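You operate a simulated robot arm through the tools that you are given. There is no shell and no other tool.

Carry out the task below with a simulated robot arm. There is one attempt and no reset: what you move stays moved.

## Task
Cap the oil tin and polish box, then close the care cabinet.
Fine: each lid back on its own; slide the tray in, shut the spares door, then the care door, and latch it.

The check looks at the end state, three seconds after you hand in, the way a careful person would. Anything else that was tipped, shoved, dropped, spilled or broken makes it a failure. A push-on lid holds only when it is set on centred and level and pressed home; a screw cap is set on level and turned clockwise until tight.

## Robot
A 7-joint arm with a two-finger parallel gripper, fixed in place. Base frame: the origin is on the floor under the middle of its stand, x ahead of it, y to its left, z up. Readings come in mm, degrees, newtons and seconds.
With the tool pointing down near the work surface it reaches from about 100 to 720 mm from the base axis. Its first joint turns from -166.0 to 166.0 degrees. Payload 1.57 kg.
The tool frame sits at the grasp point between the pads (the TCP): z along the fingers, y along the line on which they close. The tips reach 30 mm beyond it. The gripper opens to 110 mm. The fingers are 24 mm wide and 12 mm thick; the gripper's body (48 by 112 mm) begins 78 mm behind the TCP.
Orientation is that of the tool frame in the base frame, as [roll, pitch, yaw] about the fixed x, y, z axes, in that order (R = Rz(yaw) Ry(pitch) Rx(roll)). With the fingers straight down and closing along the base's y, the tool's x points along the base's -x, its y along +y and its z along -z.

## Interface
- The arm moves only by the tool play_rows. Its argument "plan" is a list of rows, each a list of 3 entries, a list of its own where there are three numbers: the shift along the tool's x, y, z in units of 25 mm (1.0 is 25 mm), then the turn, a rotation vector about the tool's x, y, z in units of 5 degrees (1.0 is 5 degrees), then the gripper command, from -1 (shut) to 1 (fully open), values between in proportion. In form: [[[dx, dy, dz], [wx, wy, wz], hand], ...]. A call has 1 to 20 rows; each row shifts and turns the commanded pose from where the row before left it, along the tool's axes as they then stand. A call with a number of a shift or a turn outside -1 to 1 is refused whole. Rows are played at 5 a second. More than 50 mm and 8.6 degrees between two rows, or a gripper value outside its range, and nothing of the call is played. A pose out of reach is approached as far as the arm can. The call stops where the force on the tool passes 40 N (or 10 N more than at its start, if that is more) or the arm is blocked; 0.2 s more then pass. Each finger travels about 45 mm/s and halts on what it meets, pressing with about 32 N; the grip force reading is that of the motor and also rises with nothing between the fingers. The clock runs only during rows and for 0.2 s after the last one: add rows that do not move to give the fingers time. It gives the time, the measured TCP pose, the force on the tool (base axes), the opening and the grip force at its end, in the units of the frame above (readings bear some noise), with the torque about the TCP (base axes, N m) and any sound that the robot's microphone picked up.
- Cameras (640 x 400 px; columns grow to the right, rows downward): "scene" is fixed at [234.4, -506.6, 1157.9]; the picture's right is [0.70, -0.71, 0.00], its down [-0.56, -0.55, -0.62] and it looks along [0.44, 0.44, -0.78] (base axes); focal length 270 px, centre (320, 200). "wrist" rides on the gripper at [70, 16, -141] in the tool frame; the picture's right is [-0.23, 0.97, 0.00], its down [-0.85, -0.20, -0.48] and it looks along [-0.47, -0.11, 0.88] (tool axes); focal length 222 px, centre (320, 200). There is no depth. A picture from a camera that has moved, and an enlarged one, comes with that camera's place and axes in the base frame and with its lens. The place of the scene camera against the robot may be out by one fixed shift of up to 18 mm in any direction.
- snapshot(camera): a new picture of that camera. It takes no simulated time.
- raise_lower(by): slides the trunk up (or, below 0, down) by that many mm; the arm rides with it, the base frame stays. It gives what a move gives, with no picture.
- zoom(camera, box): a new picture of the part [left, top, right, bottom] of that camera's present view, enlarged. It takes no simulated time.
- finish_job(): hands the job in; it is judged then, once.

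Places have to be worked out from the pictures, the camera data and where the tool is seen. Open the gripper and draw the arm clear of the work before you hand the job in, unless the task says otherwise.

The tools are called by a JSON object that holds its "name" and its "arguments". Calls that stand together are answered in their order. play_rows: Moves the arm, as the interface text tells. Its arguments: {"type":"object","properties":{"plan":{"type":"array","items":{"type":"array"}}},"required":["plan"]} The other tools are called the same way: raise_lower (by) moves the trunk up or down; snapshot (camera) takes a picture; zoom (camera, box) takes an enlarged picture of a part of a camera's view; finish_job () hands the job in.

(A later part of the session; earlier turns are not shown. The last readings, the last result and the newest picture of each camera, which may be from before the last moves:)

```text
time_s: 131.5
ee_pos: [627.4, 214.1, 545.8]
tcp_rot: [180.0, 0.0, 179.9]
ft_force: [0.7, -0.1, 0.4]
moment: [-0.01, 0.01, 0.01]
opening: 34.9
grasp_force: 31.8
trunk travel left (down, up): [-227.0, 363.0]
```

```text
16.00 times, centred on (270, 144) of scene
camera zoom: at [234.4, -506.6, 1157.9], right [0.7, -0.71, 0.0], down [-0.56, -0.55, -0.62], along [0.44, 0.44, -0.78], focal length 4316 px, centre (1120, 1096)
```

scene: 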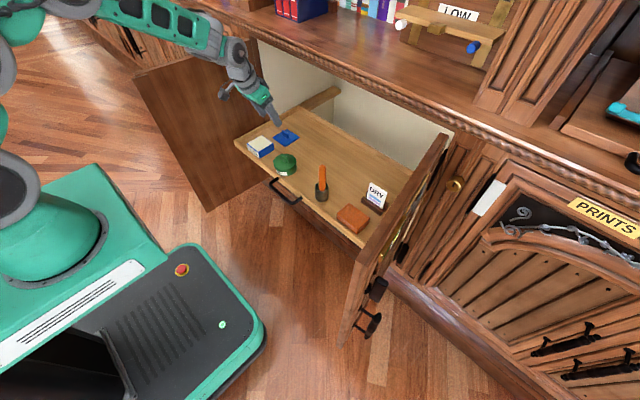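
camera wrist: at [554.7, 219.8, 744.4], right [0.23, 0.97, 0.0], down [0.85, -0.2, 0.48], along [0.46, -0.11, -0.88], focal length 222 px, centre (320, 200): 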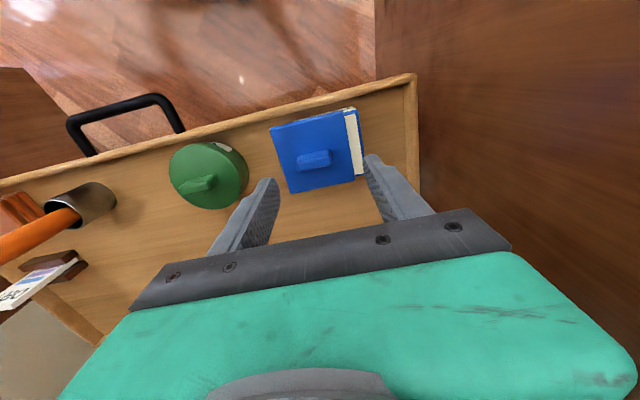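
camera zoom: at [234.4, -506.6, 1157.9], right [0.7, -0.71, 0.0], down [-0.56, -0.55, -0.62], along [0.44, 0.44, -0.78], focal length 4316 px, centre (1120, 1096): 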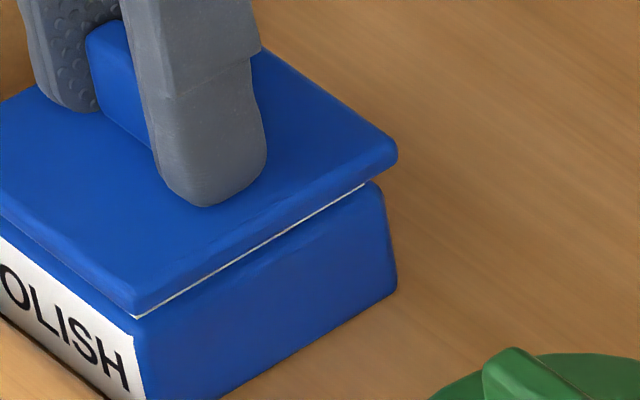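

Averaging all cues the lid is off by about (+1.7, +0.6) mm. I correct that and lower to about 1 mm above the rim to re-check.

{"name": "play_rows", "arguments": {"plan": [[[0.068, -0.024, 0], [0, 0, 0], -1], [[0, 0, 0.06], [0, 0, 0], -1], [[0, 0, 0.06], [0, 0, 0], -1], [[0, 0, 0], [0, 0, 0], -1], [[0, 0, 0], [0, 0, 0], -1]]}}

{"name": "zoom", "arguments": {"camera": "wrist", "box": [258, 110, 308, 145]}}

{"name": "zoom", "arguments": {"camera": "wrist", "box": [325, 105, 375, 140]}}

{"name": "zoom", "arguments": {"camera": "scene", "box": [246, 138, 266, 154]}}

{"name": "zoom", "arguments": {"camera": "scene", "box": [260, 136, 280, 152]}}

```text
time_s: 132.7
ee_pos: [625.7, 213.1, 542.8]
tcp_rot: [-179.9, 0.0, 179.8]
ft_force: [0.1, -0.3, 0.4]
moment: [0.0, -0.01, 0.01]
opening: 34.7
grasp_force: 31.9
trunk travel left (down, up): [-227.0, 363.0]
```

```text
11.43 times, centred on (283, 128) of wrist
camera zoom: at [555.2, 230.1, 685.2], right [0.23, 0.97, 0.0], down [0.85, -0.2, 0.48], along [0.47, -0.11, -0.88], focal length 2538 px, centre (743, 1029)
```

zoom: 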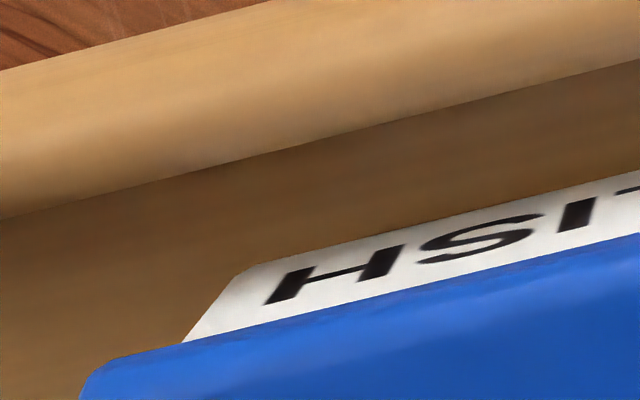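

```text
11.43 times, centred on (350, 122) of wrist
camera zoom: at [555.2, 230.1, 685.2], right [0.23, 0.97, 0.0], down [0.85, -0.2, 0.48], along [0.47, -0.11, -0.88], focal length 2538 px, centre (-23, 1086)
```

zoom: 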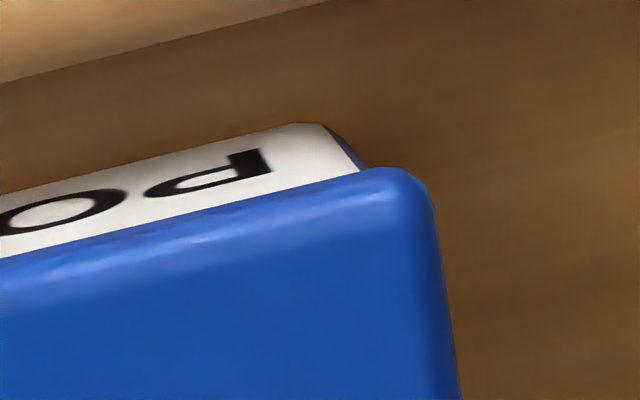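

```text
16.00 times, centred on (256, 146) of scene
camera zoom: at [234.4, -506.6, 1157.9], right [0.7, -0.71, 0.0], down [-0.56, -0.55, -0.62], along [0.44, 0.44, -0.78], focal length 4316 px, centre (1344, 1064)
```

zoom: 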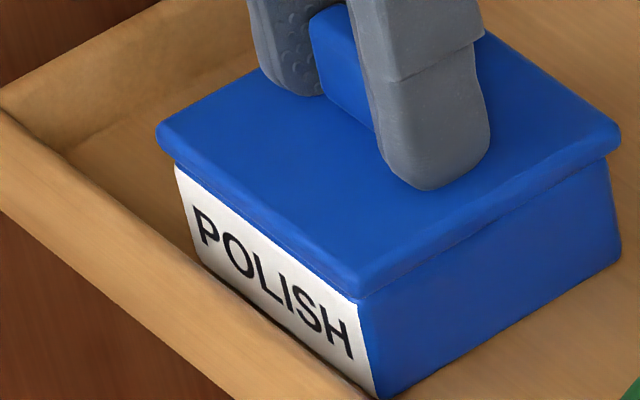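

```text
16.00 times, centred on (270, 144) of scene
camera zoom: at [234.4, -506.6, 1157.9], right [0.7, -0.71, 0.0], down [-0.56, -0.55, -0.62], along [0.44, 0.44, -0.78], focal length 4316 px, centre (1120, 1096)
```

zoom: 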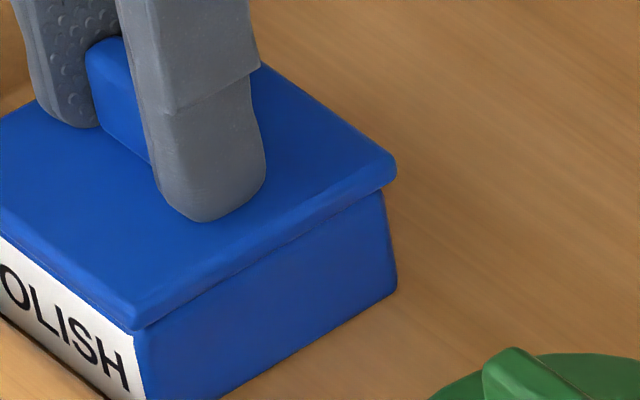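

Estimates now put the lid within about 0.4 mm. I lower in 1 mm steps and watch whether it goes below the resting height (TCP 541).

{"name": "play_rows", "arguments": {"plan": [[[0, 0.008, 0.04], [0, 0, 0], -1], [[0, 0, 0.04], [0, 0, 0], -1], [[0, 0, 0.04], [0, 0, 0], -1], [[0, 0, 0], [0, 0, 0], -1]]}}

```text
time_s: 133.7
ee_pos: [625.1, 213.7, 541.7]
tcp_rot: [-179.9, 0.1, 179.8]
ft_force: [0.1, 1.5, 5.2]
moment: [0.03, 0.18, -0.02]
opening: 34.6
grasp_force: 32.2
trunk travel left (down, up): [-227.0, 363.0]
```

A clean signal: 5 N with the pressure centred on the front rim (35 mm in −x), so the lid's front wall still sits on it. I lift 2 mm, shift −0.8 mm in x, and lower again.

{"name": "play_rows", "arguments": {"plan": [[[0, 0, -0.14], [0, 0, 0], -1], [[0.032, 0, 0], [0, 0, 0], -1], [[0, 0, 0.07], [0, 0, 0], -1], [[0, 0, 0.07], [0, 0, 0], -1], [[0, 0, 0], [0, 0, 0], -1]]}}

```text
time_s: 134.9
ee_pos: [626.0, 214.0, 541.4]
tcp_rot: [180.0, 0.0, 179.8]
ft_force: [-2.3, -0.4, 5.4]
moment: [-0.02, 0.17, -0.04]
opening: 34.8
grasp_force: 31.9
trunk travel left (down, up): [-227.0, 363.0]
```

{"name": "play_rows", "arguments": {"plan": [[[0, 0, -0.14], [0, 0, 0], -1], [[0.032, 0, 0], [0, 0, 0], -1], [[0, 0, 0.07], [0, 0, 0], -1], [[0, 0, 0.07], [0, 0, 0], -1], [[0, 0, 0], [0, 0, 0], -1]]}}

{"name": "zoom", "arguments": {"camera": "wrist", "box": [325, 105, 375, 140]}}

{"name": "zoom", "arguments": {"camera": "scene", "box": [246, 138, 266, 154]}}

```text
time_s: 136.1
ee_pos: [625.7, 214.7, 540.9]
tcp_rot: [-180.0, 0.0, 179.8]
ft_force: [-1.8, -0.2, 7.7]
moment: [0.0, 0.14, 0.0]
opening: 34.5
grasp_force: 32.6
trunk travel left (down, up): [-227.0, 363.0]
```

```text
11.43 times, centred on (350, 122) of wrist
camera zoom: at [554.4, 230.8, 683.4], right [0.23, 0.97, 0.0], down [0.85, -0.2, 0.48], along [0.47, -0.11, -0.88], focal length 2538 px, centre (-23, 1086)
```

zoom: 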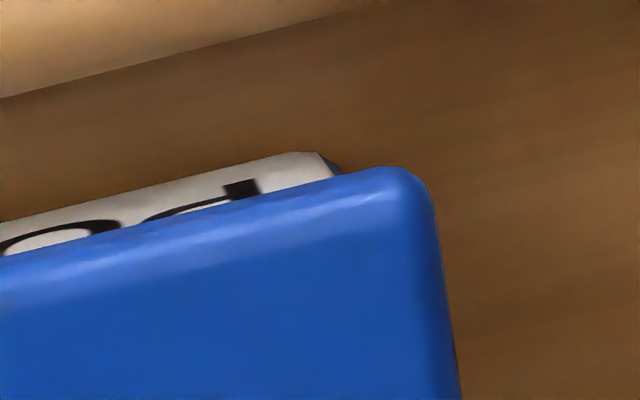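

```text
16.00 times, centred on (256, 146) of scene
camera zoom: at [234.4, -506.6, 1157.9], right [0.7, -0.71, 0.0], down [-0.56, -0.55, -0.62], along [0.44, 0.44, -0.78], focal length 4316 px, centre (1344, 1064)
```

zoom: 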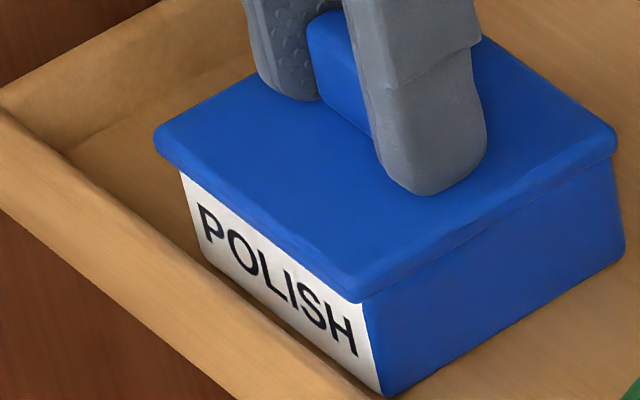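

The pressure centre moved from the front rim (−35 mm) toward the middle (−9 mm), so the lid is now nearly aligned on all walls. I press harder here, compensating forward drift, and listen for the snap.

{"name": "play_rows", "arguments": {"plan": [[[0.01, 0, 0.06], [0, 0, 0], -1], [[0.01, 0, 0.06], [0, 0, 0], -1], [[0.01, 0, 0.06], [0, 0, 0], -1], [[0.01, 0, 0.06], [0, 0, 0], -1], [[0.01, 0, 0.06], [0, 0, 0], -1], [[0.01, 0, 0.06], [0, 0, 0], -1]]}}

{"name": "zoom", "arguments": {"camera": "scene", "box": [246, 138, 266, 154]}}

```text
time_s: 137.1
ee_pos: [627.7, 215.1, 540.6]
tcp_rot: [179.7, 0.8, 179.9]
ft_force: [-0.4, -1.2, 14.0]
moment: [-0.21, 0.47, 0.05]
opening: 34.9
grasp_force: 31.6
trunk travel left (down, up): [-227.0, 363.0]
stopped in row 5: the force on the tool passed its limit at 42 N (the readings are from after the stop); the commanded pose is now the measured one
```

```text
16.00 times, centred on (256, 146) of scene
camera zoom: at [234.4, -506.6, 1157.9], right [0.7, -0.71, 0.0], down [-0.56, -0.55, -0.62], along [0.44, 0.44, -0.78], focal length 4316 px, centre (1344, 1064)
```

zoom: 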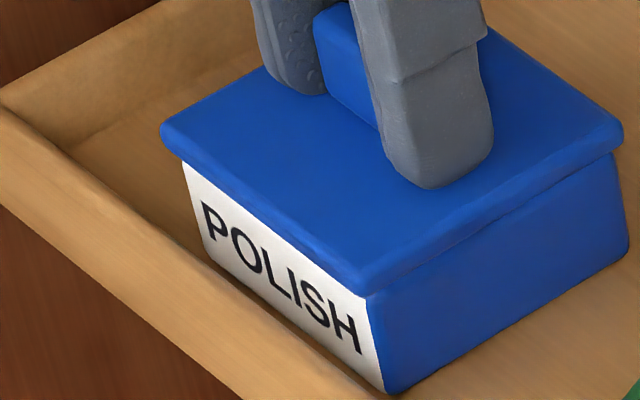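

No snap: under load the wrist pitches slightly, pressing only the front rim. Better: centre the lid, release it gently at zero load, then press on the tab's centre with closed fingers so it self-levels. I lift 3 mm and re-measure.

{"name": "play_rows", "arguments": {"plan": [[[0, 0, -0.2], [0, 0, 0], -1], [[0, 0, -0.04], [0.04, 0, 0], -1], [[0, 0, 0], [0, 0, 0], -1], [[0, 0, 0], [0, 0, 0], -1]]}}

{"name": "zoom", "arguments": {"camera": "scene", "box": [246, 136, 266, 152]}}

{"name": "zoom", "arguments": {"camera": "scene", "box": [262, 136, 282, 152]}}

{"name": "zoom", "arguments": {"camera": "wrist", "box": [258, 110, 308, 145]}}

{"name": "zoom", "arguments": {"camera": "wrist", "box": [325, 105, 375, 140]}}

```text
time_s: 138.1
ee_pos: [625.0, 215.8, 543.7]
tcp_rot: [-179.9, 0.4, 179.9]
ft_force: [-0.6, -0.9, 1.0]
moment: [-0.03, -0.01, 0.02]
opening: 34.7
grasp_force: 31.9
trunk travel left (down, up): [-227.0, 363.0]
```

```text
16.00 times, centred on (256, 144) of scene
camera zoom: at [234.4, -506.6, 1157.9], right [0.7, -0.71, 0.0], down [-0.56, -0.55, -0.62], along [0.44, 0.44, -0.78], focal length 4316 px, centre (1344, 1096)
```

zoom: 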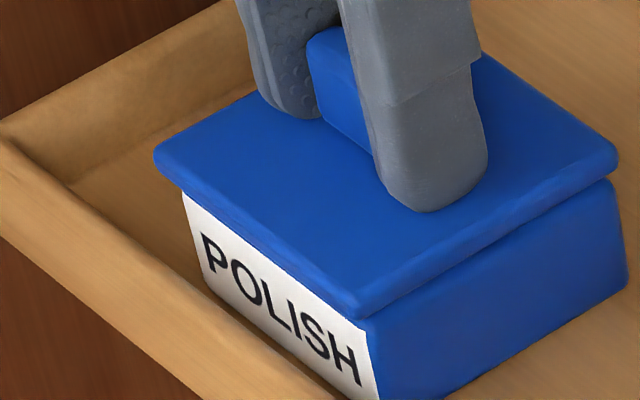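

```text
16.00 times, centred on (272, 144) of scene
camera zoom: at [234.4, -506.6, 1157.9], right [0.7, -0.71, 0.0], down [-0.56, -0.55, -0.62], along [0.44, 0.44, -0.78], focal length 4316 px, centre (1088, 1096)
```

zoom: 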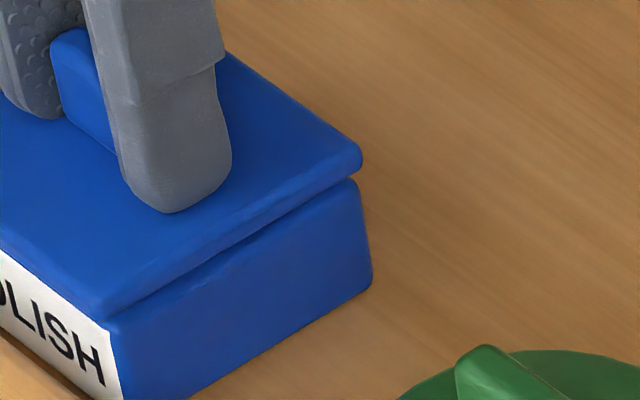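

```text
11.43 times, centred on (283, 128) of wrist
camera zoom: at [554.7, 231.5, 686.3], right [0.23, 0.97, 0.0], down [0.85, -0.2, 0.48], along [0.47, -0.11, -0.87], focal length 2538 px, centre (743, 1029)
```

zoom: 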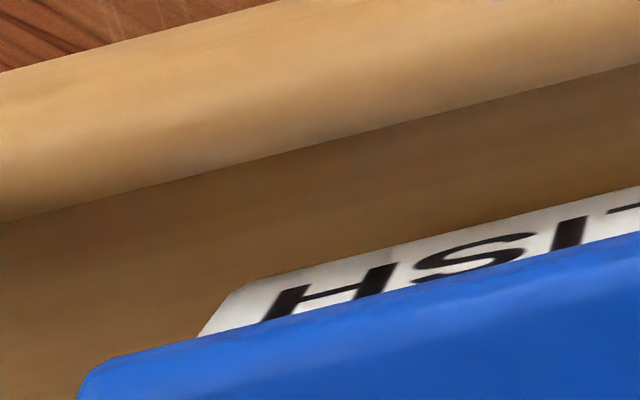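

```text
11.43 times, centred on (350, 122) of wrist
camera zoom: at [554.7, 231.5, 686.3], right [0.23, 0.97, 0.0], down [0.85, -0.2, 0.48], along [0.47, -0.11, -0.87], focal length 2538 px, centre (-23, 1086)
```

zoom: 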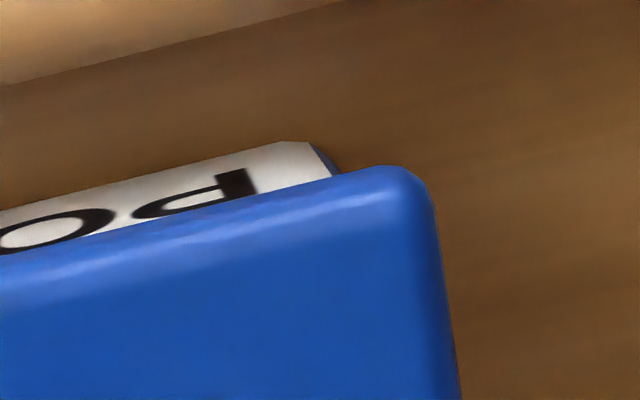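

Now (unloaded) the lid is at about (−0.4, +0.9) mm from centre and pitched 0.4°. I correct both, then lower gently to a near-zero-load touch.

{"name": "play_rows", "arguments": {"plan": [[[-0.016, -0.036, 0], [0, 0.08, 0], -1], [[0, 0, 0], [0, 0, 0], -1], [[0, 0, 0.04], [0, 0, 0], -1], [[0, 0, 0.03], [0, 0, 0], -1], [[0, 0, 0], [0, 0, 0], -1]]}}

{"name": "zoom", "arguments": {"camera": "scene", "box": [246, 136, 266, 152]}}

{"name": "zoom", "arguments": {"camera": "scene", "box": [262, 136, 282, 152]}}

{"name": "zoom", "arguments": {"camera": "wrist", "box": [255, 100, 395, 180]}}

```text
time_s: 139.3
ee_pos: [626.5, 214.0, 542.3]
tcp_rot: [-179.9, -0.1, 179.8]
ft_force: [0.1, -0.9, -1.0]
moment: [-0.01, -0.01, 0.0]
opening: 34.8
grasp_force: 31.8
trunk travel left (down, up): [-227.0, 363.0]
```

```text
16.00 times, centred on (256, 144) of scene
camera zoom: at [234.4, -506.6, 1157.9], right [0.7, -0.71, 0.0], down [-0.56, -0.55, -0.62], along [0.44, 0.44, -0.78], focal length 4316 px, centre (1344, 1096)
```

zoom: 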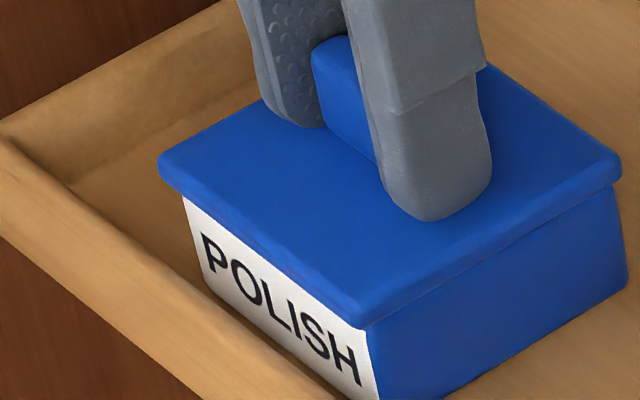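

```text
16.00 times, centred on (272, 144) of scene
camera zoom: at [234.4, -506.6, 1157.9], right [0.7, -0.71, 0.0], down [-0.56, -0.55, -0.62], along [0.44, 0.44, -0.78], focal length 4316 px, centre (1088, 1096)
```

zoom: 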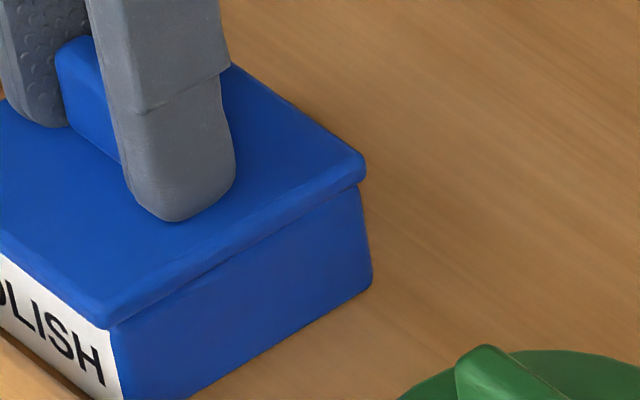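

```text
4.57 times, centred on (325, 140) of wrist
camera zoom: at [555.8, 230.4, 684.8], right [0.23, 0.97, 0.0], down [0.85, -0.2, 0.48], along [0.47, -0.11, -0.88], focal length 1015 px, centre (297, 474)
```

zoom: 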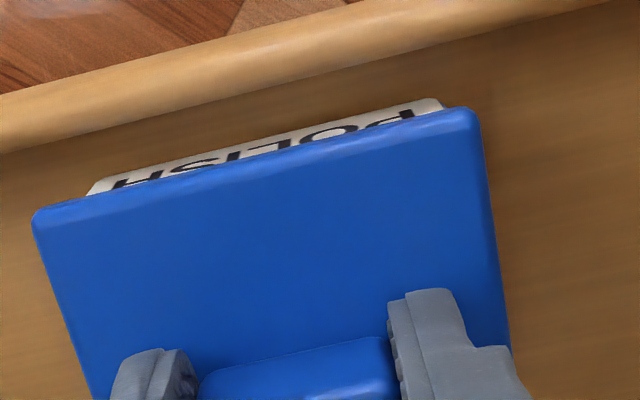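

Unloaded and level, offset about 0.5 mm. I lower another 2 mm to see if it drops over the rim.

{"name": "play_rows", "arguments": {"plan": [[[0, 0, 0.04], [0, 0, 0], -1], [[0, 0, 0.04], [0, 0, 0], -1], [[0, 0, 0], [0, 0, 0], -1]]}}

```text
time_s: 140.1
ee_pos: [626.2, 214.6, 540.5]
tcp_rot: [180.0, 0.1, 179.8]
ft_force: [0.3, 1.1, 5.1]
moment: [0.04, -0.21, 0.04]
opening: 34.7
grasp_force: 31.5
trunk travel left (down, up): [-227.0, 363.0]
```

Contact is light and near the back rim now, so the lid's tilt in the grip matters. I unload and release it gently (opening only a few mm), letting it self-level on the rim.

{"name": "play_rows", "arguments": {"plan": [[[0, 0, -0.035], [0, 0, 0], -1], [[0, 0, 0], [0, 0, 0], -1], [[0, 0, 0], [0, 0, 0], -0.25], [[0, 0, 0], [0, 0, 0], -0.18], [[0, 0, 0], [0, 0, 0], -0.18], [[0, 0, 0], [0, 0, 0], -0.18]]}}

{"name": "zoom", "arguments": {"camera": "scene", "box": [244, 132, 280, 158]}}

{"name": "zoom", "arguments": {"camera": "wrist", "box": [255, 100, 395, 180]}}

```text
time_s: 141.5
ee_pos: [626.0, 213.9, 541.8]
tcp_rot: [-179.9, 0.1, 179.7]
ft_force: [0.9, -2.9, 4.9]
moment: [0.02, 0.02, -0.02]
opening: 43.4
grasp_force: 0.0
trunk travel left (down, up): [-227.0, 363.0]
```

```text
15.38 times, centred on (262, 145) of scene
camera zoom: at [234.4, -506.6, 1157.9], right [0.7, -0.71, 0.0], down [-0.56, -0.55, -0.62], along [0.44, 0.44, -0.78], focal length 4150 px, centre (1212, 1046)
```

zoom: 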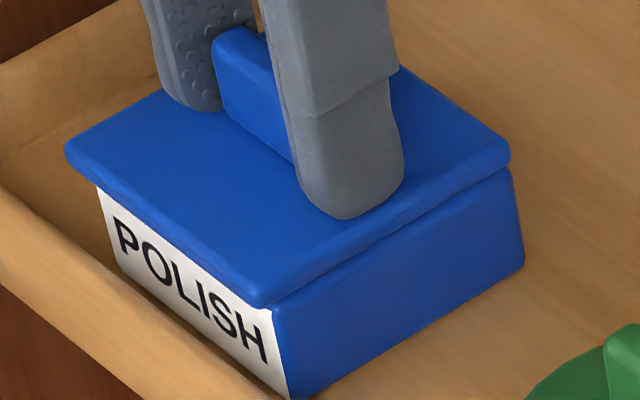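

```text
4.57 times, centred on (325, 140) of wrist
camera zoom: at [555.2, 230.1, 683.5], right [0.23, 0.97, 0.0], down [0.85, -0.2, 0.48], along [0.47, -0.11, -0.88], focal length 1015 px, centre (297, 474)
```

zoom: 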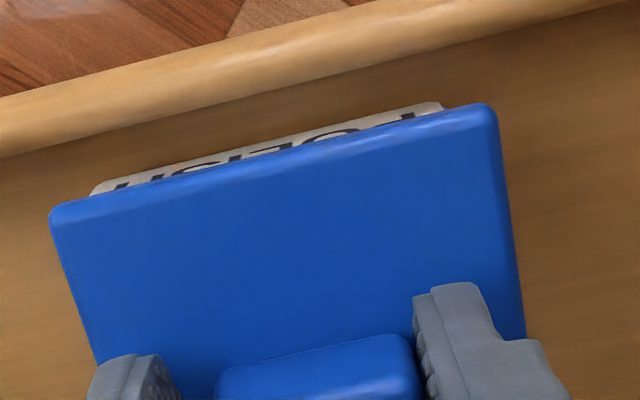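

On release a fingertip dragged the lid ~3 mm in +y because the tips rested on the plate. I raise the tips 2.5 mm clear of the plate, close on the tab to re-centre it in y, slide it +0.9 mm in x, and open again.

{"name": "play_rows", "arguments": {"plan": [[[0, 0, -0.1], [0, 0, 0], -0.18], [[0, 0.02, -0.04], [0, 0, 0], -0.18], [[0, 0, 0], [0, 0, 0], -0.18]]}}

{"name": "play_rows", "arguments": {"plan": [[[0, 0, 0], [0, 0, 0], -1], [[0, 0, 0], [0, 0, 0], -1], [[0, 0, 0], [0, 0, 0], -1], [[0, 0, 0], [0, 0, 0], -1]]}}

{"name": "zoom", "arguments": {"camera": "scene", "box": [246, 136, 266, 152]}}

{"name": "zoom", "arguments": {"camera": "scene", "box": [262, 136, 282, 152]}}

{"name": "zoom", "arguments": {"camera": "wrist", "box": [255, 100, 395, 180]}}

```text
time_s: 142.3
ee_pos: [625.4, 215.8, 543.4]
tcp_rot: [-179.8, 0.0, 179.8]
ft_force: [-0.2, -0.4, -1.1]
moment: [0.01, 0.02, -0.01]
opening: 45.0
grasp_force: 0.1
trunk travel left (down, up): [-227.0, 363.0]
heard: snap
```

```text
time_s: 143.3
ee_pos: [624.9, 215.2, 543.9]
tcp_rot: [-180.0, 0.1, 179.7]
ft_force: [-0.9, 0.3, 0.7]
moment: [0.04, -0.01, 0.0]
opening: 34.7
grasp_force: 32.2
trunk travel left (down, up): [-227.0, 363.0]
heard: snap
```

```text
16.00 times, centred on (256, 144) of scene
camera zoom: at [234.4, -506.6, 1157.9], right [0.7, -0.71, 0.0], down [-0.56, -0.55, -0.62], along [0.44, 0.44, -0.78], focal length 4316 px, centre (1344, 1096)
```

zoom: 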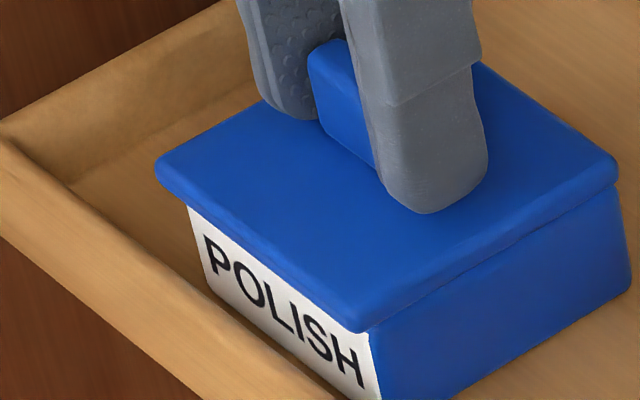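

```text
16.00 times, centred on (272, 144) of scene
camera zoom: at [234.4, -506.6, 1157.9], right [0.7, -0.71, 0.0], down [-0.56, -0.55, -0.62], along [0.44, 0.44, -0.78], focal length 4316 px, centre (1088, 1096)
```

zoom: 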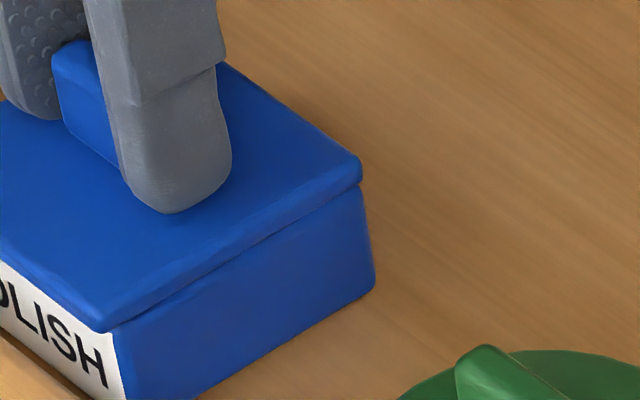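

```text
4.57 times, centred on (325, 140) of wrist
camera zoom: at [555.7, 231.3, 686.7], right [0.23, 0.97, 0.0], down [0.85, -0.2, 0.48], along [0.47, -0.11, -0.88], focal length 1015 px, centre (297, 474)
```

zoom: 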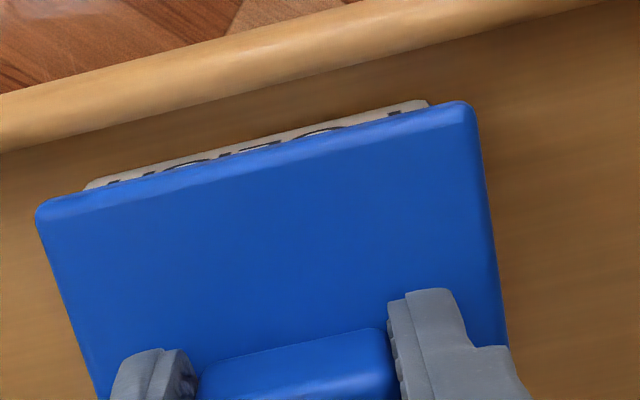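

I heard a snap both when my fingers left the lid and when they closed on it again, so the lid snaps on once released in place and popped off again when I gripped it. I lift it slightly, re-centre by (+2.0, −1.1) mm, set it down with no load, and will release cleanly.

{"name": "play_rows", "arguments": {"plan": [[[0, 0, -0.1], [0, 0, 0], -1], [[-0.08, -0.044, 0], [0, 0, 0], -1], [[0, 0, 0], [0, 0, 0], -1], [[0, 0, 0], [0, 0, 0], -1]]}}

{"name": "zoom", "arguments": {"camera": "scene", "box": [246, 136, 266, 152]}}

{"name": "zoom", "arguments": {"camera": "scene", "box": [262, 136, 282, 152]}}

{"name": "zoom", "arguments": {"camera": "wrist", "box": [255, 100, 395, 180]}}

```text
time_s: 144.3
ee_pos: [627.9, 213.8, 545.5]
tcp_rot: [-179.9, -0.1, 179.8]
ft_force: [0.5, -0.9, -0.8]
moment: [0.01, 0.01, 0.0]
opening: 34.4
grasp_force: 32.2
trunk travel left (down, up): [-227.0, 363.0]
```

```text
16.00 times, centred on (256, 144) of scene
camera zoom: at [234.4, -506.6, 1157.9], right [0.7, -0.71, 0.0], down [-0.56, -0.55, -0.62], along [0.44, 0.44, -0.78], focal length 4316 px, centre (1344, 1096)
```

zoom: 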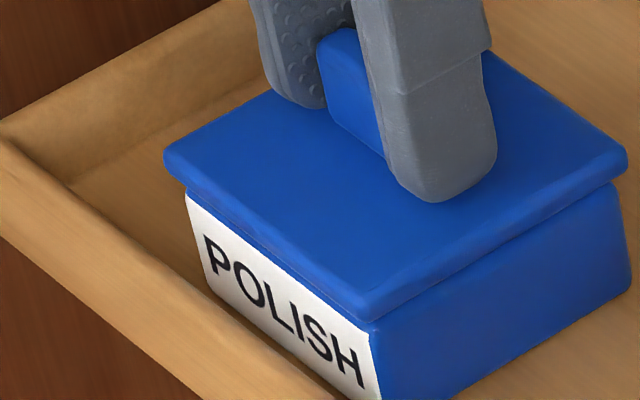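

```text
16.00 times, centred on (272, 144) of scene
camera zoom: at [234.4, -506.6, 1157.9], right [0.7, -0.71, 0.0], down [-0.56, -0.55, -0.62], along [0.44, 0.44, -0.78], focal length 4316 px, centre (1088, 1096)
```

zoom: 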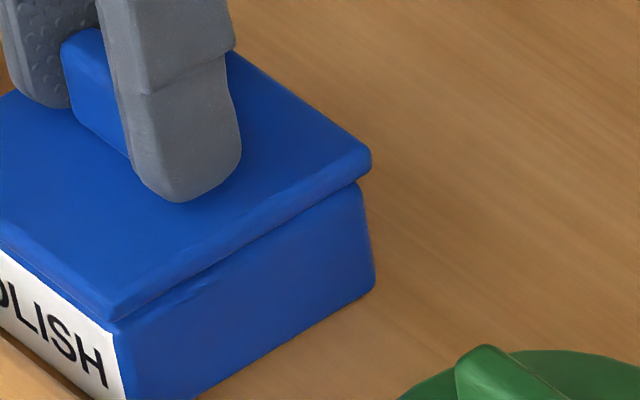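

```text
4.57 times, centred on (325, 140) of wrist
camera zoom: at [557.9, 230.0, 689.4], right [0.23, 0.97, 0.0], down [0.85, -0.2, 0.48], along [0.47, -0.11, -0.88], focal length 1015 px, centre (297, 474)
```

zoom: 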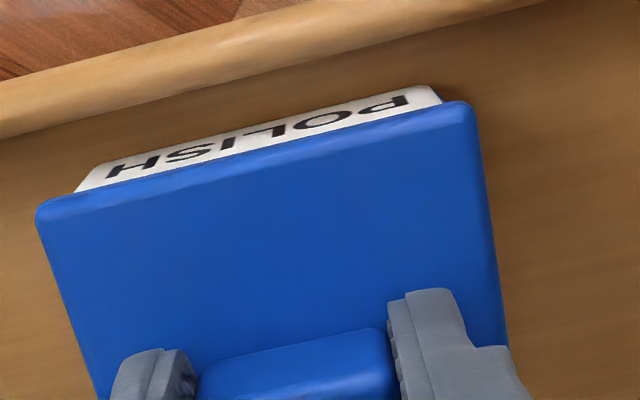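

Now nearly perfectly centred (≈0.2 mm). I lower to a feather-light touch.

{"name": "play_rows", "arguments": {"plan": [[[0, 0, 0.05], [0, 0, 0], -1], [[0, 0, 0.03], [0, 0, 0], -1], [[0, 0, 0], [0, 0, 0], -1]]}}

```text
time_s: 145.1
ee_pos: [628.6, 214.0, 543.7]
tcp_rot: [-180.0, 0.0, 179.8]
ft_force: [-0.1, 0.8, 0.3]
moment: [0.02, 0.0, 0.03]
opening: 34.7
grasp_force: 31.8
trunk travel left (down, up): [-227.0, 363.0]
```

At contact with essentially no load. I open the fingers and listen.

{"name": "play_rows", "arguments": {"plan": [[[0, 0, 0], [0, 0, 0], -0.2], [[0, 0, 0], [0, 0, 0], -0.05], [[0, 0, 0], [0, 0, 0], -0.05], [[0, 0, 0], [0, 0, 0], -0.05]]}}

{"name": "zoom", "arguments": {"camera": "scene", "box": [246, 136, 266, 152]}}

{"name": "zoom", "arguments": {"camera": "wrist", "box": [255, 100, 395, 180]}}

```text
time_s: 146.1
ee_pos: [627.4, 213.0, 545.2]
tcp_rot: [-179.9, 0.1, 179.7]
ft_force: [0.4, -0.6, 0.4]
moment: [-0.03, -0.02, 0.05]
opening: 52.3
grasp_force: 0.1
trunk travel left (down, up): [-227.0, 363.0]
```

```text
16.00 times, centred on (256, 144) of scene
camera zoom: at [234.4, -506.6, 1157.9], right [0.7, -0.71, 0.0], down [-0.56, -0.55, -0.62], along [0.44, 0.44, -0.78], focal length 4316 px, centre (1344, 1096)
```

zoom: 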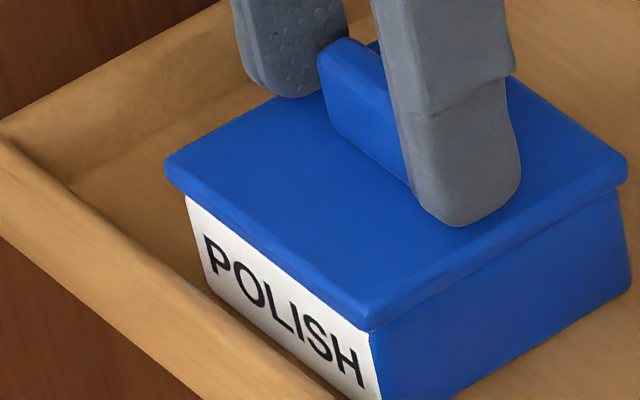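

```text
4.57 times, centred on (325, 140) of wrist
camera zoom: at [557.5, 230.1, 687.7], right [0.23, 0.97, 0.0], down [0.85, -0.2, 0.48], along [0.47, -0.11, -0.88], focal length 1015 px, centre (297, 474)
```

zoom: 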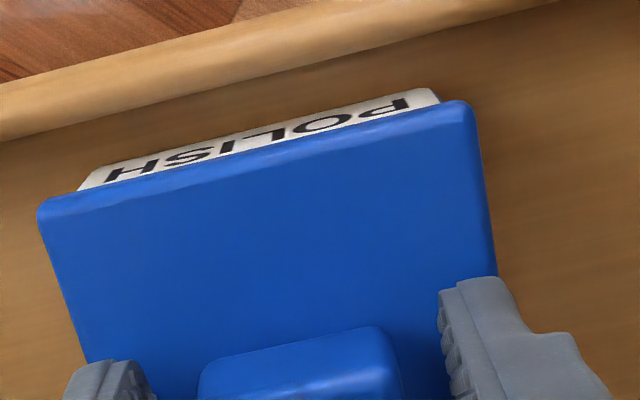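

It stayed centred this time. Now I raise, close the fingers, and press down on the tab from above.

{"name": "play_rows", "arguments": {"plan": [[[0, 0, -0.6], [0, 0, 0], -0.05], [[0, 0, -0.8], [0, 0, 0], -0.05], [[0, 0, 0], [0, 0, 0], -1], [[0, 0, 0], [0, 0, 0], -1], [[0, 0, 0], [0, 0, 0], -1], [[0, 0, 0.2], [0, 0, 0], -1], [[0, 0, 0.2], [0, 0, 0], -1], [[0, 0, 0], [0, 0, 0], -1]]}}

{"name": "zoom", "arguments": {"camera": "scene", "box": [240, 125, 290, 160]}}

{"name": "zoom", "arguments": {"camera": "wrist", "box": [240, 100, 400, 200]}}

```text
time_s: 147.9
ee_pos: [627.7, 213.4, 569.4]
tcp_rot: [-179.9, 0.0, 179.9]
ft_force: [-0.4, 0.4, 0.4]
moment: [0.01, 0.0, -0.02]
opening: 0.0
grasp_force: 21.5
trunk travel left (down, up): [-227.0, 363.0]
```

```text
11.43 times, centred on (265, 142) of scene
camera zoom: at [234.4, -506.6, 1157.9], right [0.7, -0.71, 0.0], down [-0.56, -0.55, -0.62], along [0.44, 0.44, -0.78], focal length 3082 px, centre (949, 857)
```

zoom: 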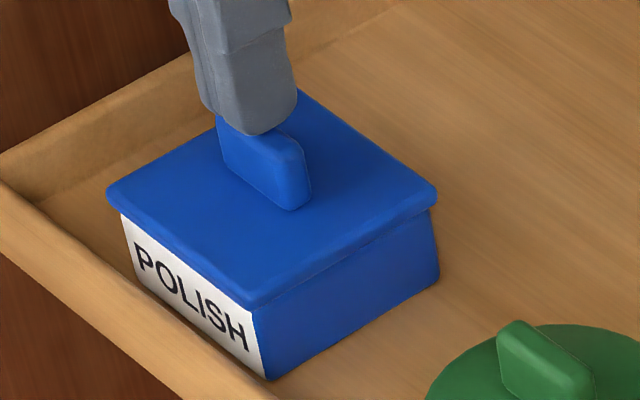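

```text
4.00 times, centred on (320, 150) of wrist
camera zoom: at [557.8, 229.5, 712.2], right [0.23, 0.97, 0.0], down [0.85, -0.2, 0.48], along [0.47, -0.11, -0.88], focal length 888 px, centre (320, 400)
```

zoom: 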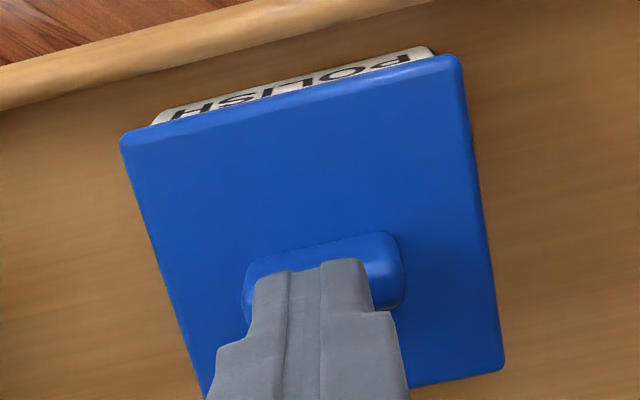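

Fingers are centred above the tab. I press down slowly with a slight backward compensation.

{"name": "play_rows", "arguments": {"plan": [[[0, 0, 0.12], [0, 0, 0], -1], [[0, 0, 0.1], [0, 0, 0], -1], [[0.01, 0, 0.06], [0, 0, 0], -1], [[0.02, 0, 0.06], [0, 0, 0], -1], [[0.02, 0, 0.06], [0, 0, 0], -1], [[0.02, 0, 0.06], [0, 0, 0], -1], [[0.02, 0, 0.06], [0, 0, 0], -1], [[0.02, 0, 0.06], [0, 0, 0], -1], [[0.02, 0, 0.06], [0, 0, 0], -1], [[0.02, 0, 0.06], [0, 0, 0], -1]]}}

{"name": "zoom", "arguments": {"camera": "scene", "box": [240, 125, 290, 160]}}

```text
time_s: 149.6
ee_pos: [629.3, 216.0, 565.0]
tcp_rot: [179.7, 0.9, 179.8]
ft_force: [0.3, -2.2, 13.3]
moment: [-0.07, -0.01, -0.01]
opening: 0.0
grasp_force: 21.0
trunk travel left (down, up): [-227.0, 363.0]
stopped in row 8: the force on the tool passed its limit at 42 N (the readings are from after the stop); the commanded pose is now the measured one
```

```text
11.43 times, centred on (265, 142) of scene
camera zoom: at [234.4, -506.6, 1157.9], right [0.7, -0.71, 0.0], down [-0.56, -0.55, -0.62], along [0.44, 0.44, -0.78], focal length 3082 px, centre (949, 857)
```

zoom: 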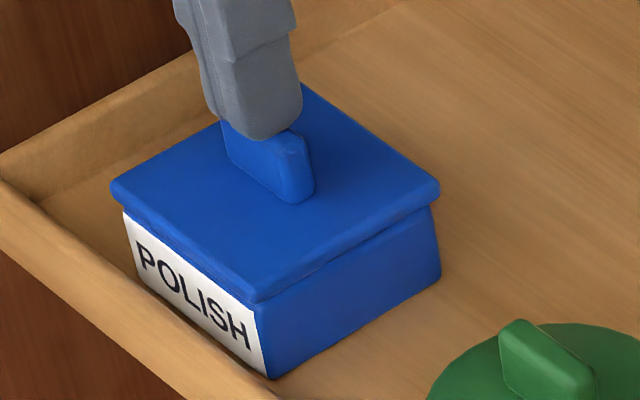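

Pressed to 42 N; its tab top (535) now matches the oil lid's (535.6). I raise the fingers off and listen.

{"name": "play_rows", "arguments": {"plan": [[[0, 0, -0.2], [0, 0, 0], -1], [[0, 0, -0.4], [0, 0, 0], -1], [[0, 0, -0.6], [0, 0, 0], -1], [[0, 0, -0.8], [0, 0, 0], -1], [[0, 0, 0], [0, 0, 0], -1]]}}

{"name": "zoom", "arguments": {"camera": "scene", "box": [240, 125, 290, 160]}}

{"name": "zoom", "arguments": {"camera": "scene", "box": [246, 136, 266, 152]}}

{"name": "snapshot", "arguments": {"camera": "wrist"}}

```text
time_s: 150.8
ee_pos: [629.8, 215.3, 612.2]
tcp_rot: [180.0, 0.5, 179.8]
ft_force: [-0.9, 0.0, 0.2]
moment: [0.0, 0.03, 0.05]
opening: 0.2
grasp_force: 21.2
trunk travel left (down, up): [-227.0, 363.0]
heard: snap
```

```text
11.43 times, centred on (265, 142) of scene
camera zoom: at [234.4, -506.6, 1157.9], right [0.7, -0.71, 0.0], down [-0.56, -0.55, -0.62], along [0.44, 0.44, -0.78], focal length 3082 px, centre (949, 857)
```

zoom: 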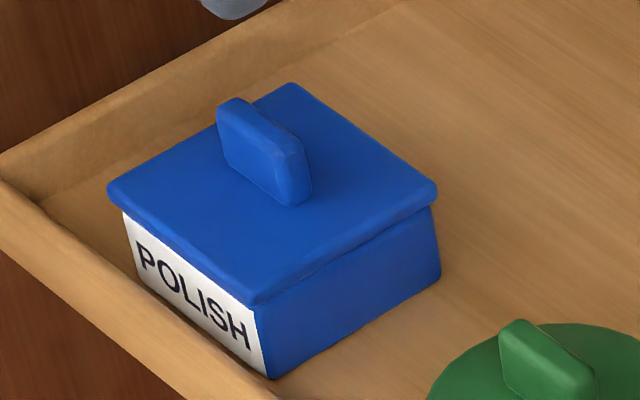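

```text
16.00 times, centred on (256, 144) of scene
camera zoom: at [234.4, -506.6, 1157.9], right [0.7, -0.71, 0.0], down [-0.56, -0.55, -0.62], along [0.44, 0.44, -0.78], focal length 4316 px, centre (1344, 1096)
```

zoom: 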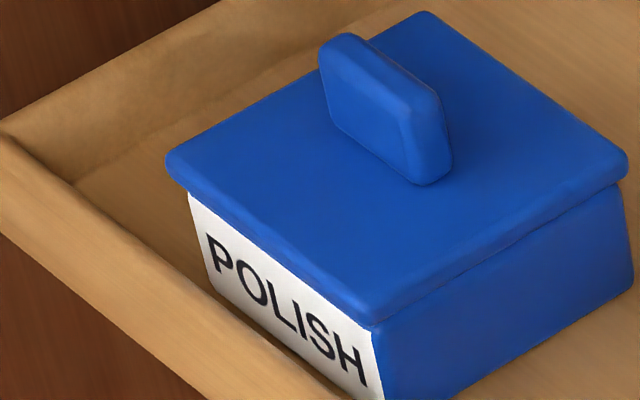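

```text
taken
camera wrist: at [558.0, 230.0, 753.8], right [0.23, 0.97, 0.0], down [0.85, -0.2, 0.49], along [0.47, -0.11, -0.87], focal length 222 px, centre (320, 200)
```

wrist: 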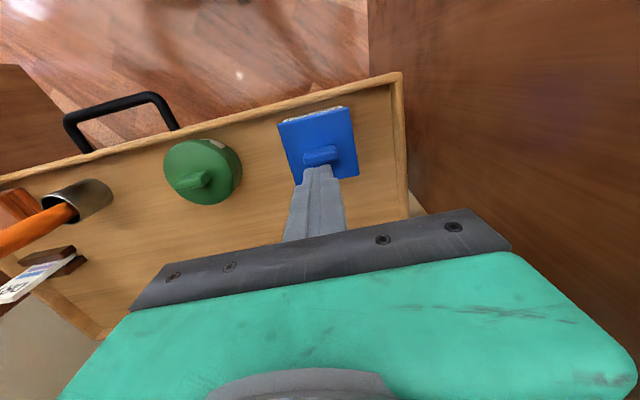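

Snap heard as the fingers left: the polish lid is on, level and centred, like the oil lid. Next is the tray: I'll push its front panel at y≈+110 (right of the handle post) with closed fingers tilted 30°. First I move in front of the tray at safe height and tilt.

{"name": "play_rows", "arguments": {"plan": [[[0.6, -0.6, -0.4], [0, 0, 0], -1], [[1, -1, 0], [0, 0, 0], -1], [[1, -1, 0], [0, 0, 0], -1], [[1, -1, 0], [0, 0, 0], -1], [[0.6, -0.6, 0], [0, 0, 0], -1], [[0, 0, 0], [0, -1, 0], -1], [[0, 0, 0], [0, -1, 0], -1], [[0, 0, 0], [0, -1, 0], -1], [[0, 0, 0], [0, -1, 0], -1], [[0, 0, 0], [0, -1, 0], -1], [[0, 0, 0], [0, -1, 0], -1], [[0, 0, 0], [0, 0, 0], -1]]}}

{"name": "snapshot", "arguments": {"camera": "wrist"}}

{"name": "snapshot", "arguments": {"camera": "scene"}}

```text
time_s: 153.4
ee_pos: [522.6, 109.8, 619.9]
tcp_rot: [179.9, 30.6, 179.7]
ft_force: [-0.7, 0.9, 0.3]
moment: [0.0, 0.02, 0.0]
opening: 0.0
grasp_force: 21.0
trunk travel left (down, up): [-227.0, 363.0]
```

```text
taken
camera wrist: at [391.0, 126.2, 707.8], right [0.2, 0.97, 0.12], down [0.49, -0.2, 0.85], along [0.85, -0.11, -0.52], focal length 222 px, centre (320, 200)
```

wrist: 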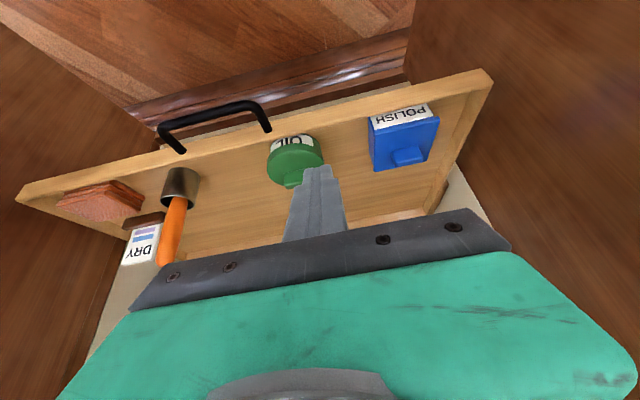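

```text
taken
```

scene: 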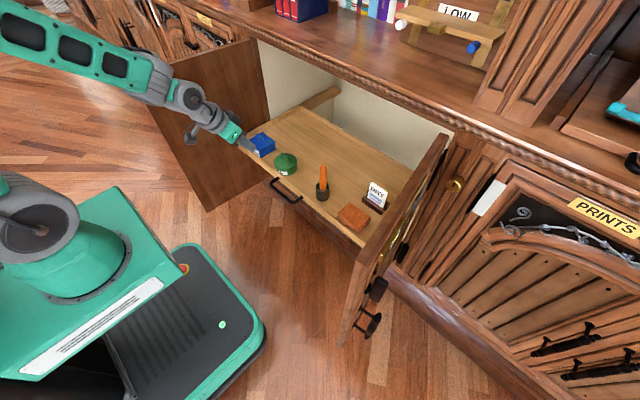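

Both capped containers stand fine. I lower the fingertips in front of the tray panel (forward-most point ≈x 553, z 477).

{"name": "play_rows", "arguments": {"plan": [[[0.389, 0, 0.723], [0, 0, 0], -1], [[0.389, 0, 0.723], [0, 0, 0], -1], [[0.389, 0, 0.723], [0, 0, 0], -1], [[0.389, 0, 0.723], [0, 0, 0], -1], [[0.389, 0, 0.723], [0, 0, 0], -1], [[0.389, 0, 0.723], [0, 0, 0], -1], [[0, 0, 0], [0, 0, 0], -1]]}}

{"name": "snapshot", "arguments": {"camera": "wrist"}}

{"name": "zoom", "arguments": {"camera": "scene", "box": [200, 100, 340, 220]}}

```text
time_s: 155.0
ee_pos: [529.1, 108.6, 496.8]
tcp_rot: [179.8, 30.6, 179.7]
ft_force: [1.0, 0.0, -0.5]
moment: [0.03, 0.03, 0.02]
opening: 0.0
grasp_force: 21.0
trunk travel left (down, up): [-227.0, 363.0]
```

```text
taken
camera wrist: at [396.6, 125.8, 584.0], right [0.2, 0.97, 0.12], down [0.49, -0.2, 0.85], along [0.85, -0.11, -0.52], focal length 222 px, centre (320, 200)
```

wrist: 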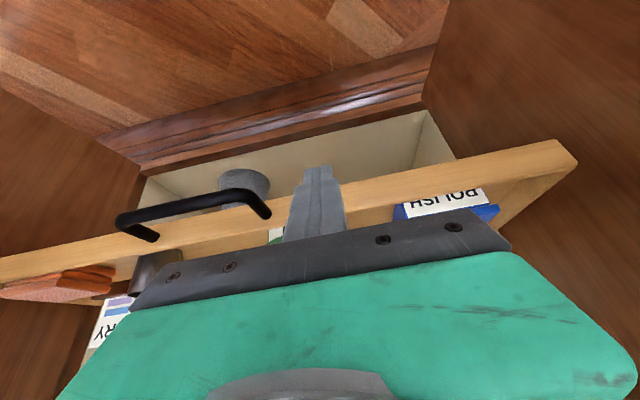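

```text
3.33 times, centred on (270, 160) of scene
camera zoom: at [234.4, -506.6, 1157.9], right [0.7, -0.71, 0.0], down [-0.56, -0.55, -0.62], along [0.44, 0.44, -0.78], focal length 899 px, centre (487, 333)
```

zoom: 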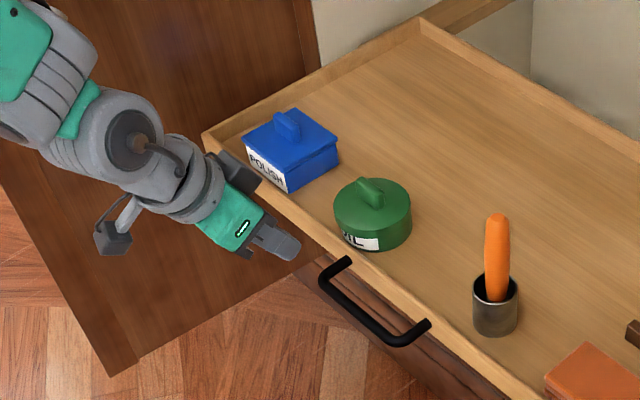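

The panel spans z≈468–499 and my fingertips are at mid-height. I push forward gently, starting slow.

{"name": "play_rows", "arguments": {"plan": [[[-0.275, 0, 0.163], [0, 0, 0], -1], [[-0.275, 0, 0.163], [0, 0, 0], -1], [[-0.138, 0, 0.082], [0, 0, 0], -1], [[-0.138, 0, 0.082], [0, 0, 0], -1], [[-0.138, 0, 0.082], [0, 0, 0], -1], [[-0.172, 0, 0.102], [0, 0, 0], -1], [[-0.206, 0, 0.122], [0, 0, 0], -1], [[-0.24, 0, 0.143], [0, 0, 0], -1], [[-0.24, 0, 0.143], [0, 0, 0], -1], [[-0.24, 0, 0.143], [0, 0, 0], -1], [[-0.172, 0, 0.102], [0, 0, 0], -1], [[-0.1, 0, 0.06], [0, 0, 0], -1]]}}

{"name": "zoom", "arguments": {"camera": "scene", "box": [200, 100, 420, 260]}}

```text
time_s: 157.6
ee_pos: [596.7, 109.5, 498.2]
tcp_rot: [179.9, 30.7, 179.7]
ft_force: [-2.4, 0.6, -0.6]
moment: [-0.03, 0.05, 0.0]
opening: 0.1
grasp_force: 21.0
trunk travel left (down, up): [-227.0, 363.0]
```

```text
2.50 times, centred on (310, 180) of scene
camera zoom: at [234.4, -506.6, 1157.9], right [0.7, -0.71, 0.0], down [-0.56, -0.55, -0.62], along [0.44, 0.44, -0.78], focal length 674 px, centre (345, 250)
```

zoom: 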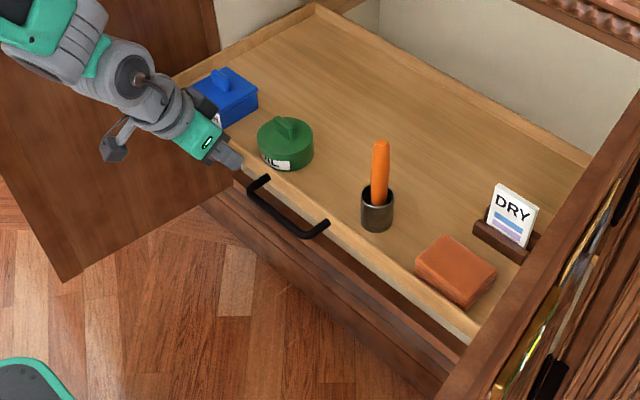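

The tray slides easily (2.4 N) and everything on it is steady. I continue pushing.

{"name": "play_rows", "arguments": {"plan": [[[-0.138, 0, 0.082], [0, 0, 0], -1], [[-0.2, 0, 0.118], [0, 0, 0], -1], [[-0.24, 0, 0.143], [0, 0, 0], -1], [[-0.275, 0, 0.163], [0, 0, 0], -1], [[-0.275, 0, 0.163], [0, 0, 0], -1], [[-0.275, 0, 0.163], [0, 0, 0], -1], [[-0.275, 0, 0.163], [0, 0, 0], -1], [[-0.275, 0, 0.163], [0, 0, 0], -1], [[-0.275, 0, 0.163], [0, 0, 0], -1], [[-0.275, 0, 0.163], [0, 0, 0], -1], [[-0.275, 0, 0.163], [0, 0, 0], -1], [[-0.275, 0, 0.163], [0, 0, 0], -1], [[-0.2, 0, 0.118], [0, 0, 0], -1], [[-0.1, 0, 0.06], [0, 0, 0], -1]]}}

{"name": "snapshot", "arguments": {"camera": "scene"}}

{"name": "snapshot", "arguments": {"camera": "wrist"}}

```text
time_s: 160.6
ee_pos: [695.8, 110.0, 497.3]
tcp_rot: [180.0, 30.5, 179.8]
ft_force: [-3.3, -1.4, -0.7]
moment: [-0.02, 0.05, 0.01]
opening: 0.2
grasp_force: 21.7
trunk travel left (down, up): [-227.0, 363.0]
```

```text
taken
```

scene: 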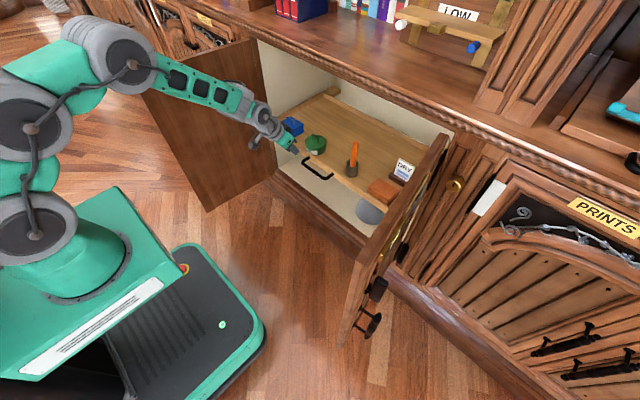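

```text
taken
camera wrist: at [562.0, 125.4, 584.7], right [0.2, 0.97, 0.12], down [0.49, -0.2, 0.85], along [0.85, -0.11, -0.52], focal length 222 px, centre (320, 200)
```

wrist: 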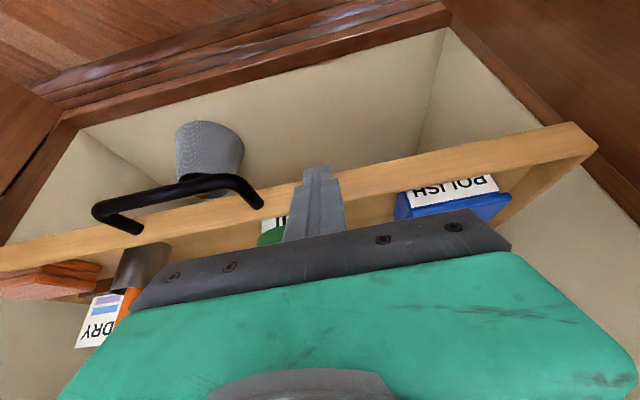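

The tray is nearly in (panel at x≈721) and everything stands. I keep pushing, slowing toward the end stop.

{"name": "play_rows", "arguments": {"plan": [[[-0.138, 0, 0.082], [0, 0, 0], -1], [[-0.2, 0, 0.118], [0, 0, 0], -1], [[-0.24, 0, 0.143], [0, 0, 0], -1], [[-0.24, 0, 0.143], [0, 0, 0], -1], [[-0.2, 0, 0.118], [0, 0, 0], -1], [[-0.172, 0, 0.102], [0, 0, 0], -1], [[-0.138, 0, 0.082], [0, 0, 0], -1], [[-0.138, 0, 0.082], [0, 0, 0], -1], [[-0.138, 0, 0.082], [0, 0, 0], -1], [[-0.138, 0, 0.082], [0, 0, 0], -1], [[-0.1, 0, 0.06], [0, 0, 0], -1]]}}

{"name": "snapshot", "arguments": {"camera": "scene"}}

{"name": "snapshot", "arguments": {"camera": "wrist"}}

```text
time_s: 163.0
ee_pos: [749.8, 109.4, 497.6]
tcp_rot: [179.9, 30.6, 179.7]
ft_force: [0.2, 0.8, -1.1]
moment: [-0.01, -0.11, 0.01]
opening: 0.2
grasp_force: 21.4
trunk travel left (down, up): [-227.0, 363.0]
```

```text
taken
```

scene: 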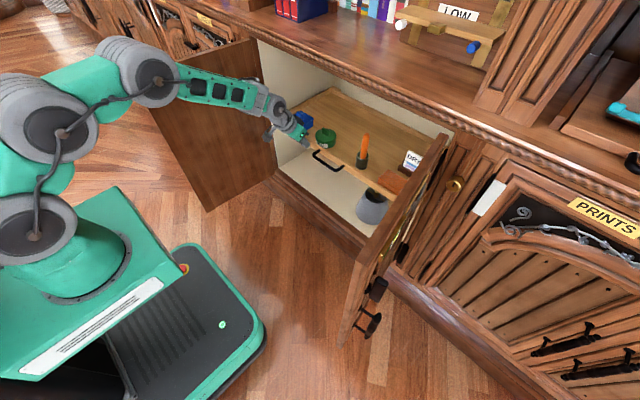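

```text
taken
camera wrist: at [616.9, 124.5, 584.4], right [0.2, 0.97, 0.12], down [0.49, -0.2, 0.85], along [0.85, -0.11, -0.52], focal length 222 px, centre (320, 200)
```

wrist: 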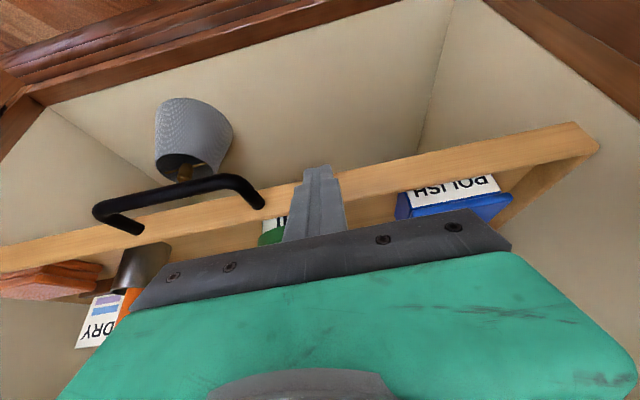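

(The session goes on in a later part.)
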